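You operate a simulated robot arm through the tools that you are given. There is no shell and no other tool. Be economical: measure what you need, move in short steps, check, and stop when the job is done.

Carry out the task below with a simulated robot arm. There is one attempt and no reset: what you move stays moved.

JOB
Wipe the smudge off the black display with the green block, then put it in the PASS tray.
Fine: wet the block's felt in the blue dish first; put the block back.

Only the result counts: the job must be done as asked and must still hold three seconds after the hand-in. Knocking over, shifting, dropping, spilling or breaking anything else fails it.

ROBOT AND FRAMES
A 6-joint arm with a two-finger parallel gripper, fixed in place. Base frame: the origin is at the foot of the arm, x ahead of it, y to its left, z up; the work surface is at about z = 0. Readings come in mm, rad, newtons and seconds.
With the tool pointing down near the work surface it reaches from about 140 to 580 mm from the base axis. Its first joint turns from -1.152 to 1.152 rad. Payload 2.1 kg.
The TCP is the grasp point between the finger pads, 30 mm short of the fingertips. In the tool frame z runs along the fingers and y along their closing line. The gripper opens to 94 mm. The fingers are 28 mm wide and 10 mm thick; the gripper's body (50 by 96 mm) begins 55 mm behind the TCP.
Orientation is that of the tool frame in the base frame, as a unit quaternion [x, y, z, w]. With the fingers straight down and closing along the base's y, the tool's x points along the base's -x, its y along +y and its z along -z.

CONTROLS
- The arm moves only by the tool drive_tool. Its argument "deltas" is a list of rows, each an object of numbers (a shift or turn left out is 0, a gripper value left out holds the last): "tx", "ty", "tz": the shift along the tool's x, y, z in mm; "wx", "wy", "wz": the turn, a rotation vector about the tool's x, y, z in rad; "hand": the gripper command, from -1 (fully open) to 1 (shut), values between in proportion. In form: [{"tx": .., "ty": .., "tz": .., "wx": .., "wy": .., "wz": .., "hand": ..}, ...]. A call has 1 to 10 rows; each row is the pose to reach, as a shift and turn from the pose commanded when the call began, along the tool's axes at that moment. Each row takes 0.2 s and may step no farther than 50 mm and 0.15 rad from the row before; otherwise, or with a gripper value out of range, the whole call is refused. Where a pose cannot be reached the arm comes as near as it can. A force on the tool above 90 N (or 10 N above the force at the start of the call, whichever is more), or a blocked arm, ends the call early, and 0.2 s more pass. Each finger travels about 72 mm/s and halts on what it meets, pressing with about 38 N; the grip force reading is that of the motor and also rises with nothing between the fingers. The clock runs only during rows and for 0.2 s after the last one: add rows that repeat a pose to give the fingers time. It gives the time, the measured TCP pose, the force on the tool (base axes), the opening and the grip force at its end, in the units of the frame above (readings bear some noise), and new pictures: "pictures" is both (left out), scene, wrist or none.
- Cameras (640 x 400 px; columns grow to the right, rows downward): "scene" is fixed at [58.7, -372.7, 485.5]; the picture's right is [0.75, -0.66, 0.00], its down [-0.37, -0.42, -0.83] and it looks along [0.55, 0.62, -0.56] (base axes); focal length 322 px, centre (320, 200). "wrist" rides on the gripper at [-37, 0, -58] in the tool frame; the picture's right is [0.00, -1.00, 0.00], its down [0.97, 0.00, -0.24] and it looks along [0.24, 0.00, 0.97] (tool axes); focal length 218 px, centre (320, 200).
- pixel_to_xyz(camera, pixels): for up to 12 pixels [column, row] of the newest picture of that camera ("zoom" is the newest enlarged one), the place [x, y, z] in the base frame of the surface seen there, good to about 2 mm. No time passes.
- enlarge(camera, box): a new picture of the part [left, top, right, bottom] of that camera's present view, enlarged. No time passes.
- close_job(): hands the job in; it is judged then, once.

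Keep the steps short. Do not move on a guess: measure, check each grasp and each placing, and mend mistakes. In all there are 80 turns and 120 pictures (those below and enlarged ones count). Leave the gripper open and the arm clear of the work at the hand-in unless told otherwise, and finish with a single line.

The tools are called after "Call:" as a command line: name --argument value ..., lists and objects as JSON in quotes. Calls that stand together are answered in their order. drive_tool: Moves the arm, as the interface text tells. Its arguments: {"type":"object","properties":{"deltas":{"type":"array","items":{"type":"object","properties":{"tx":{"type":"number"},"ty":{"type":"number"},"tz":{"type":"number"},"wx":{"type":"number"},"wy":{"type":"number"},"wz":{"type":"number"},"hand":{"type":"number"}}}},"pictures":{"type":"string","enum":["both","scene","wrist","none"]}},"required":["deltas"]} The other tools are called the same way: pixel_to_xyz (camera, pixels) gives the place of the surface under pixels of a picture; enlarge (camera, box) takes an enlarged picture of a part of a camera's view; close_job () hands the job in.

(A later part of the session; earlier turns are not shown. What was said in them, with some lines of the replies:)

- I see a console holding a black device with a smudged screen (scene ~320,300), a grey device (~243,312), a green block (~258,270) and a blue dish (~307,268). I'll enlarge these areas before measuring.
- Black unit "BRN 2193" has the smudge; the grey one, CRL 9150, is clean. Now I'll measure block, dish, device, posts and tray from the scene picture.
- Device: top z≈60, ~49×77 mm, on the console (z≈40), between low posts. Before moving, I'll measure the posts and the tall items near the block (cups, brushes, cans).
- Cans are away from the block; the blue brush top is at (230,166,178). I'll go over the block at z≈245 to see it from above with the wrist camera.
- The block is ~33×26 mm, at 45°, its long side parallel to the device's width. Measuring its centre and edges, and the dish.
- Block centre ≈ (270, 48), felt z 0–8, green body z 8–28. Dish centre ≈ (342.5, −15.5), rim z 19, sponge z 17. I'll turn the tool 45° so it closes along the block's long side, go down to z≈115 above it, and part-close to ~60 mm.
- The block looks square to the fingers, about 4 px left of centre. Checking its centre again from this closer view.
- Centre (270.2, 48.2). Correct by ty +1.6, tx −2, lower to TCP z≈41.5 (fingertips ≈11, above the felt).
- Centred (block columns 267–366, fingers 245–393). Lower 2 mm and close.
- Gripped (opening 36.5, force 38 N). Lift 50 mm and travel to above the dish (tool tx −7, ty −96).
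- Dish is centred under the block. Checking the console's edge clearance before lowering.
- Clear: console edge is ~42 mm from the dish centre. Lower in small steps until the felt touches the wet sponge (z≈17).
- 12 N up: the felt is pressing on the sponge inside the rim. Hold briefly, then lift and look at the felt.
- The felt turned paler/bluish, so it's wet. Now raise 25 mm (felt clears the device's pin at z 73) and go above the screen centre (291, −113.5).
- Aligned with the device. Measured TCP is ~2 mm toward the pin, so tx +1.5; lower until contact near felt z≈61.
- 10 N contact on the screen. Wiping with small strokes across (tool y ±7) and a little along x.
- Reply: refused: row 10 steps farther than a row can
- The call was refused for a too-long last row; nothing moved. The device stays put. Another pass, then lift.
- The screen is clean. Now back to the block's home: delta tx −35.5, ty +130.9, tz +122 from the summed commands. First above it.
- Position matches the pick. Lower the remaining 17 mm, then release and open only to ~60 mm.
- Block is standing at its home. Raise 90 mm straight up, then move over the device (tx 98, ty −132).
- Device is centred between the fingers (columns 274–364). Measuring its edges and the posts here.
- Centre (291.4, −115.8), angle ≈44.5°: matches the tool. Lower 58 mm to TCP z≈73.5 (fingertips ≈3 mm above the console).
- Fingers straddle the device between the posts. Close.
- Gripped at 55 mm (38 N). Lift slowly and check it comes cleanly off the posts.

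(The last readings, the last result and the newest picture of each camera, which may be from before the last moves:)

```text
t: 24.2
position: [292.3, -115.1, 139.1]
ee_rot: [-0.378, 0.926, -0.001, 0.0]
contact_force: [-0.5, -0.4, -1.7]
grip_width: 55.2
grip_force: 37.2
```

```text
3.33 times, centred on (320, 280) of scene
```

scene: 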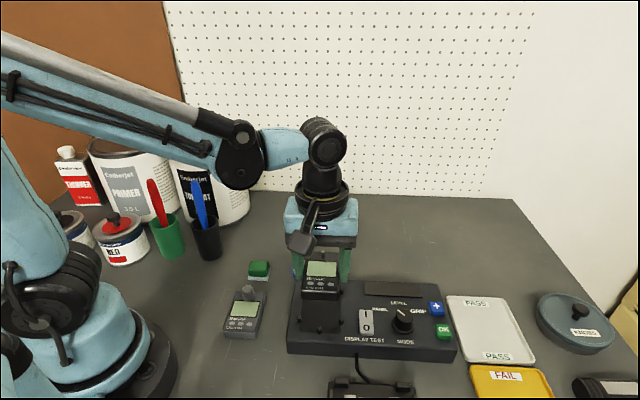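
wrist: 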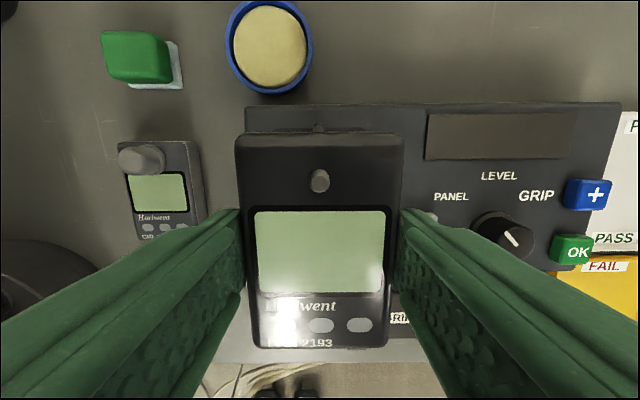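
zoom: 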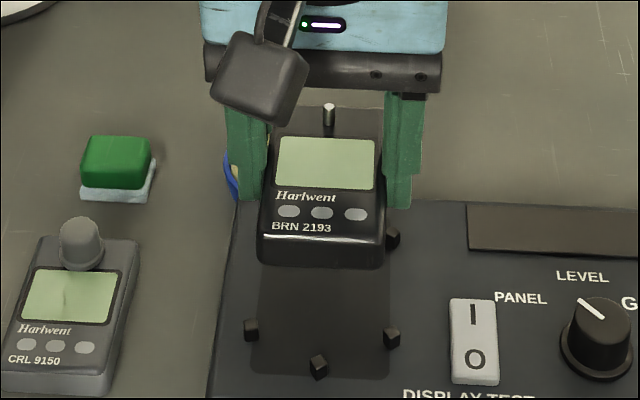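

Held level; nothing caught. Move along tool −y (263 mm) to above the near part of the PASS tray at this height.

Call:
drive_tool --deltas '[{"ty": -40}, {"ty": -80}, {"ty": -120}, {"ty": -160}, {"ty": -200}, {"ty": -240}, {"ty": -263, "tx": 1.5}, {"ty": -263, "tx": 1.5}]'

```text
t: 26.0
position: [473.6, -305.4, 137.1]
ee_rot: [-0.378, 0.926, 0.0, 0.0]
contact_force: [0.0, -0.8, -1.4]
grip_width: 55.0
grip_force: 38.0
```

scene: 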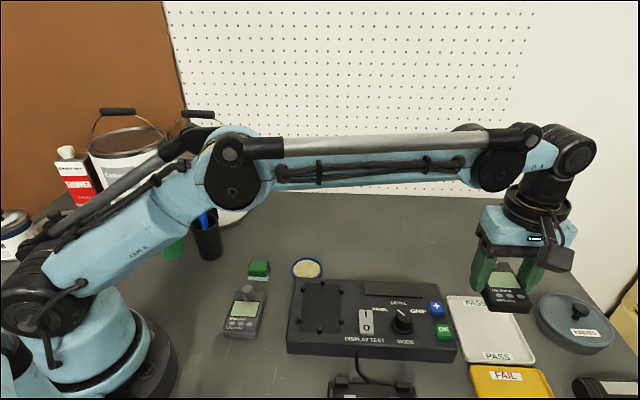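
wrist: 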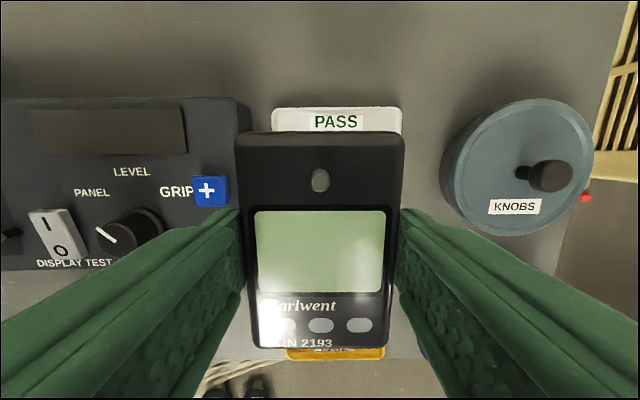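

Measuring the tray's visible corners in both views to set the exact placing spot.

Call:
pixel_to_xyz --camera "wrist" --pixels '[[274, 110], [400, 110], [337, 109], [262, 128], [300, 128], [290, 350], [335, 354], [384, 352]]'

Call:
pixel_to_xyz --camera "scene" --pixels '[[447, 298], [468, 362], [533, 365], [534, 360], [470, 360], [478, 340], [515, 335], [522, 330], [450, 305], [470, 330]]'

Call:
enlarge --camera "scene" --box '[420, 230, 580, 390]'

```text
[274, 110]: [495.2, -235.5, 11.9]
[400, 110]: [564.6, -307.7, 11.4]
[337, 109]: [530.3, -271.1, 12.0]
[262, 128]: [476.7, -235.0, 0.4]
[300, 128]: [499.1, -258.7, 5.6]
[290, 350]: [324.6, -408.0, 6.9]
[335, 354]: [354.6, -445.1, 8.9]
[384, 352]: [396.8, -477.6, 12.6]
```

```text
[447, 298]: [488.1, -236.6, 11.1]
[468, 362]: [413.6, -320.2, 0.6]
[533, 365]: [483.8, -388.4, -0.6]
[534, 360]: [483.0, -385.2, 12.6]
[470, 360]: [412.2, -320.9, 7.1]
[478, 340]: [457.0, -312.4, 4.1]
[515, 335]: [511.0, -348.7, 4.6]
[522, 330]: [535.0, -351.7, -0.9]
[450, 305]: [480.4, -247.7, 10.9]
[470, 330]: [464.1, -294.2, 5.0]
```

```text
2.50 times, centred on (500, 310) of scene
```

zoom: 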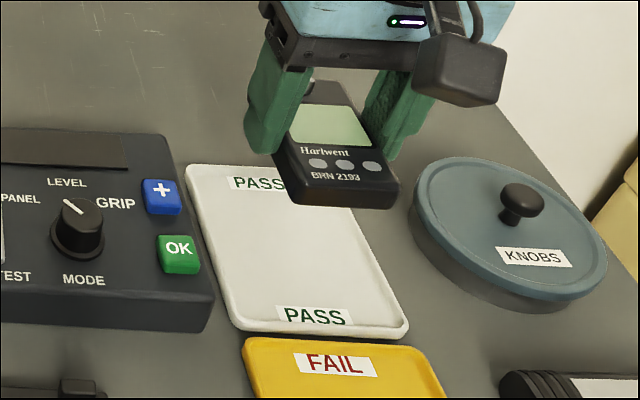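

Tray centre ≈ (488, −313), floor z≈5, rim 12. The fingers need room inside the rim, so shift 11 mm farther (ty −11) and tx −2.5, then lower to ~12 mm above the floor.

Call:
drive_tool --deltas '[{"tx": -2.5, "ty": -11}, {"tx": -2.5, "ty": -11, "tz": 30}, {"tx": -2.5, "ty": -11, "tz": 60}, {"tx": -2.5, "ty": -11, "tz": 80}, {"tx": -2.5, "ty": -11, "tz": 88}, {"tx": -2.5, "ty": -11, "tz": 88}]'

Call:
enlarge --camera "scene" --box '[420, 250, 580, 390]'

```text
t: 27.4
position: [484.6, -308.5, 50.5]
ee_rot: [-0.378, 0.926, 0.0, 0.001]
contact_force: [0.7, 0.4, -0.2]
grip_width: 54.9
grip_force: 38.2
```

scene: 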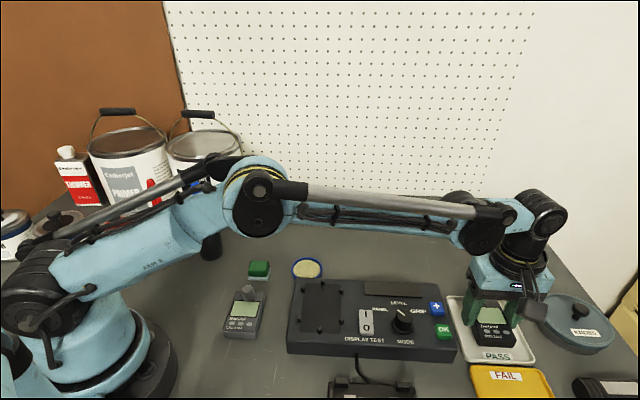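
wrist: 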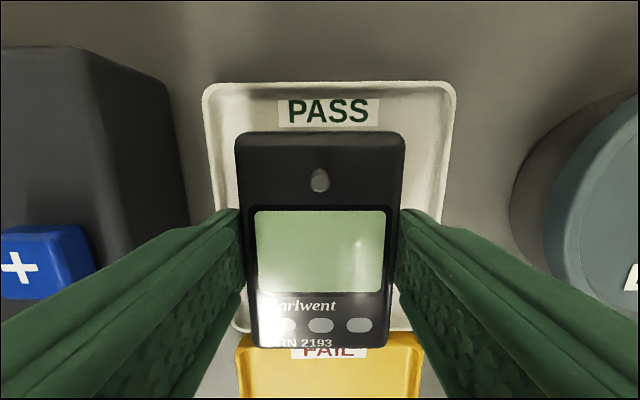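

```text
2.86 times, centred on (500, 320) of scene
```

zoom: 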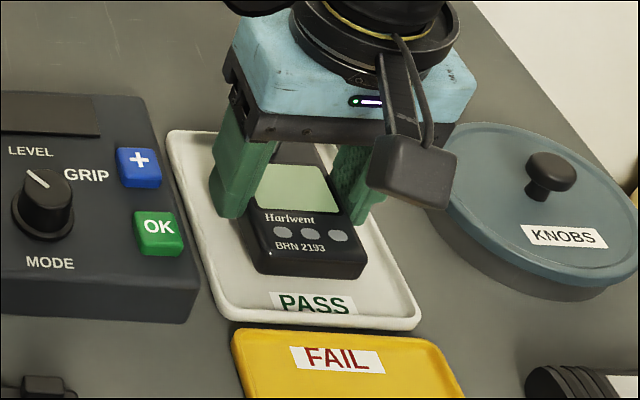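

Device is over the tray, inside the rim. The box hanging from the wrist looks near the lid in the picture; check its height against the lid.

Call:
pixel_to_xyz --camera "zoom" --pixels '[[440, 205], [405, 185], [372, 180], [550, 165], [455, 180], [470, 200], [218, 210], [200, 200], [305, 265], [320, 295], [220, 215]]'

```text
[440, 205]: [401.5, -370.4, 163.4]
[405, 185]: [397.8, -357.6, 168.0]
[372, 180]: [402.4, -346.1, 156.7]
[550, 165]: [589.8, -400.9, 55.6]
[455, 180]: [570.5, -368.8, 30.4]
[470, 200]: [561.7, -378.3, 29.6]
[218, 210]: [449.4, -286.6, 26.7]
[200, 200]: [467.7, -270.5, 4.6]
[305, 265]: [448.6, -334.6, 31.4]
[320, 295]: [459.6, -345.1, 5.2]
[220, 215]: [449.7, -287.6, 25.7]
```

Box is at z≈157+, well clear. Lower the last ~12 mm in small steps, feeling for contact.

Call:
drive_tool --deltas '[{"tz": 6}, {"tz": 9}, {"tz": 11}, {"tz": 11}]'

Call:
enlarge --camera "scene" --box '[440, 280, 540, 370]'

```text
t: 28.4
position: [484.4, -308.9, 39.0]
ee_rot: [-0.377, 0.926, 0.0, 0.0]
contact_force: [-0.5, 0.1, -2.1]
grip_width: 55.0
grip_force: 38.1
```

scene: 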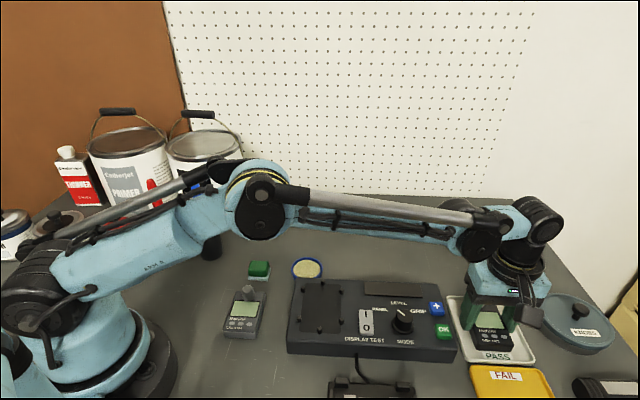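
wrist: 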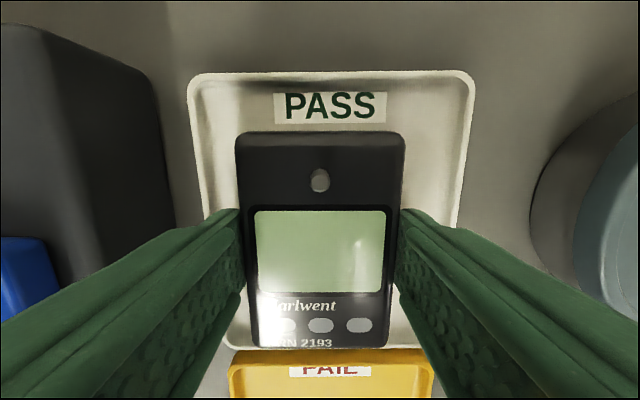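

```text
4.44 times, centred on (490, 325) of scene
```

zoom: 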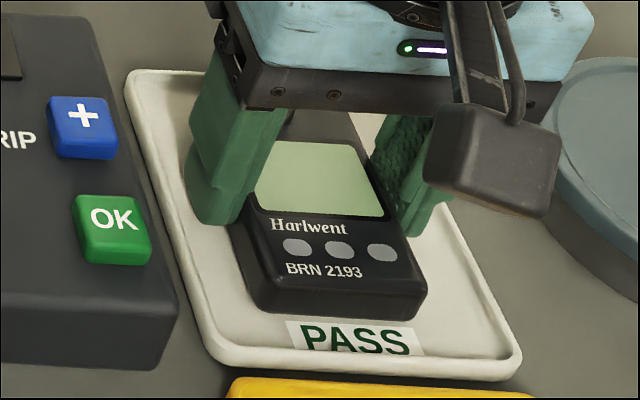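

No contact yet; continue in 1 mm steps.

Call:
drive_tool --deltas '[{"tz": 0.7}, {"tz": 1.3}, {"tz": 1.3}]' --pictures "scene"

Call:
pixel_to_xyz --camera "scene" --pixels '[[488, 322], [490, 340], [515, 345], [470, 330], [508, 353]]'

```text
t: 29.2
position: [482.5, -310.5, 38.7]
ee_rot: [-0.378, 0.926, -0.001, 0.0]
contact_force: [-0.1, 0.1, -0.8]
grip_width: 55.1
grip_force: 37.7
```

scene: 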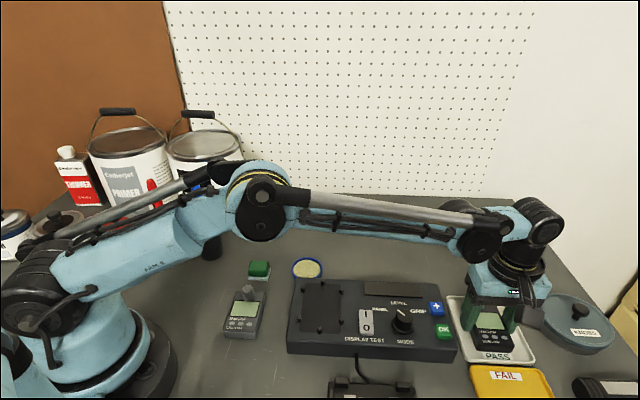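

```text
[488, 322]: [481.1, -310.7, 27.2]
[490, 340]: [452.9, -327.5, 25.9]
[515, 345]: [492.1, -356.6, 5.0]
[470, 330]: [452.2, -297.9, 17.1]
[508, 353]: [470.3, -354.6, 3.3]
```

Device top z≈26–27, so its base is within ~1 mm of the floor. One more small step, then check force.

Call:
drive_tool --deltas '[{"tz": 0.6}, {"tz": 1.2}, {"tz": 1.2}]' --pictures "none"

```text
t: 30.0
position: [483.5, -310.6, 37.8]
ee_rot: [-0.378, 0.926, -0.001, 0.001]
contact_force: [-1.1, -2.8, 27.2]
grip_width: 55.0
grip_force: 37.8
```

Contact (27 N). Ease back 0.7 mm and open to ~64 mm.

Call:
drive_tool --deltas '[{"tz": -0.7}, {"tz": -0.7, "hand": -0.36}, {"tz": -0.7, "hand": -0.36}, {"tz": -0.7, "hand": -0.36}]'

Call:
enlarge --camera "scene" --box '[440, 280, 540, 370]'

```text
t: 31.0
position: [483.8, -309.8, 37.6]
ee_rot: [-0.377, 0.926, 0.0, 0.0]
contact_force: [0.8, 0.2, 0.3]
grip_width: 63.9
grip_force: 0.0
```

scene: 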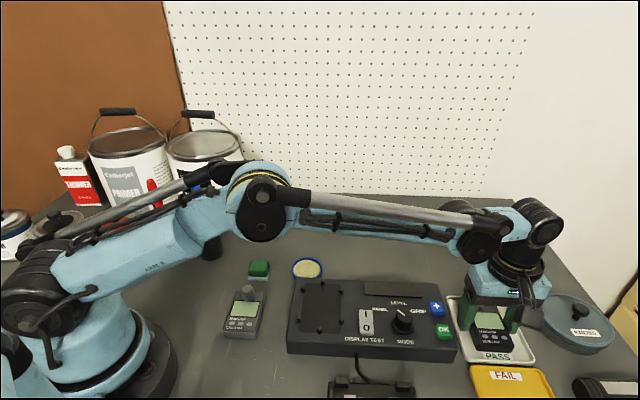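
wrist: 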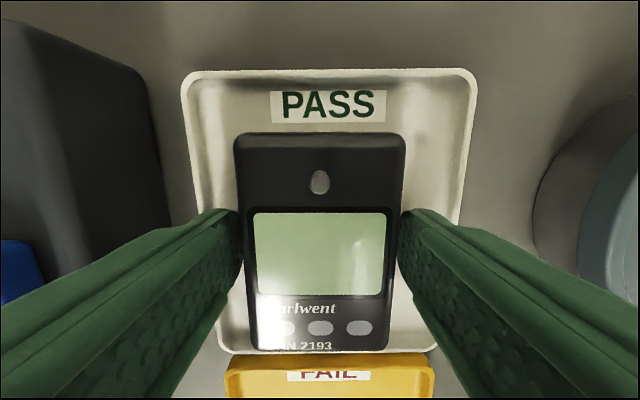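

```text
4.44 times, centred on (490, 325) of scene
```

zoom: 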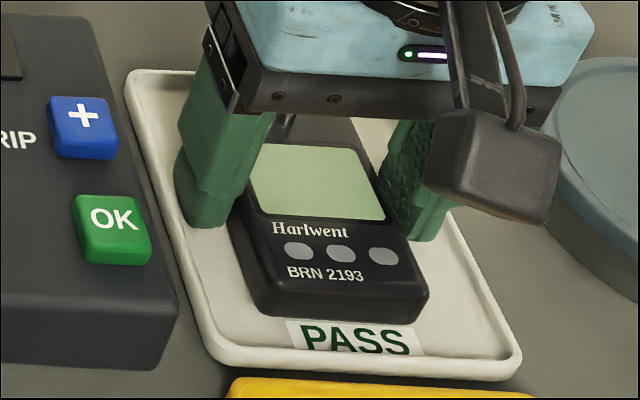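

Device rests in the tray, fingers free. Rise straight up, then retreat to a clear pose and open fully.

Call:
drive_tool --deltas '[{"tz": -10}, {"tz": -30}, {"tz": -70}, {"tz": -115}, {"tz": -160}, {"tz": -170, "ty": 45, "hand": -1}, {"tz": -180, "ty": 90}, {"tz": -190, "ty": 130}, {"tz": -190, "ty": 130}]'

Call:
enlarge --camera "scene" --box '[220, 240, 560, 400]'

Call:
enlarge --camera "scene" --box '[440, 280, 540, 370]'

```text
t: 33.0
position: [392.5, -216.0, 229.1]
ee_rot: [-0.377, 0.926, -0.002, 0.001]
contact_force: [0.1, 0.1, 0.6]
grip_width: 93.9
grip_force: 0.1
out of reach, approached as far as the arm can: row 5
```

scene: 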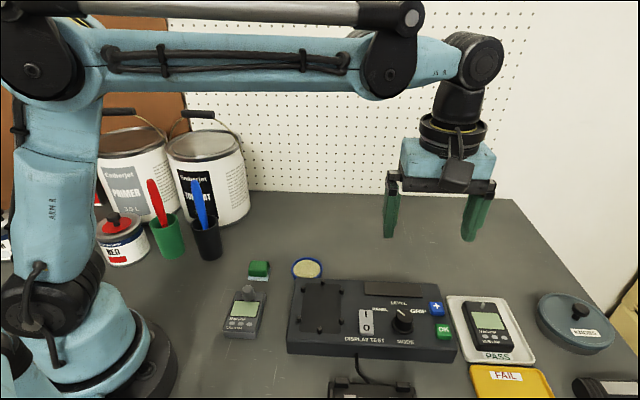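
wrist: 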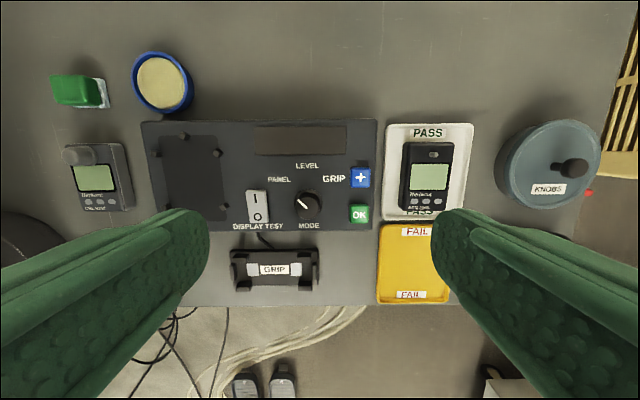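

```text
1.88 times, centred on (390, 320) of scene
```

zoom: 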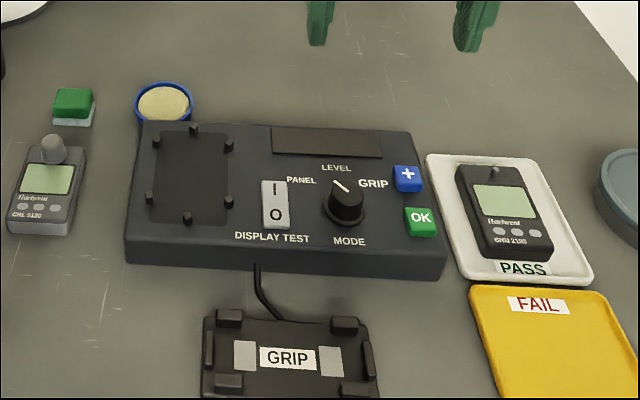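

```text
4.44 times, centred on (490, 325) of scene
```

zoom: 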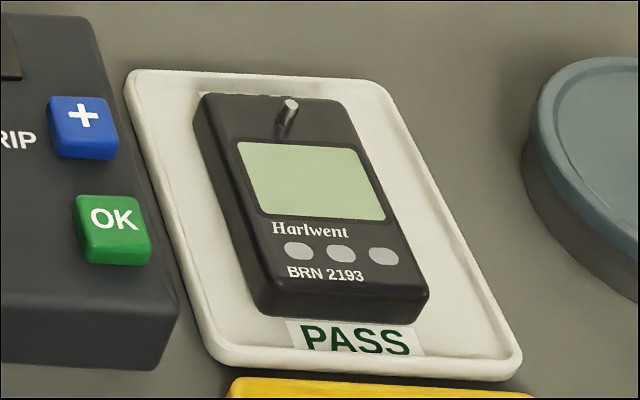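

Everything is in place: the screen is clean, the black display lies flat in the PASS tray, the block is back, and the arm is clear with the gripper open. Handing in.

Call:
close_job

```text
The job is handed in.
```

Done: I wet the felt in the blue dish, wiped the black display (BRN 2193) clean, set it in the PASS tray, and put the green block back where it was.
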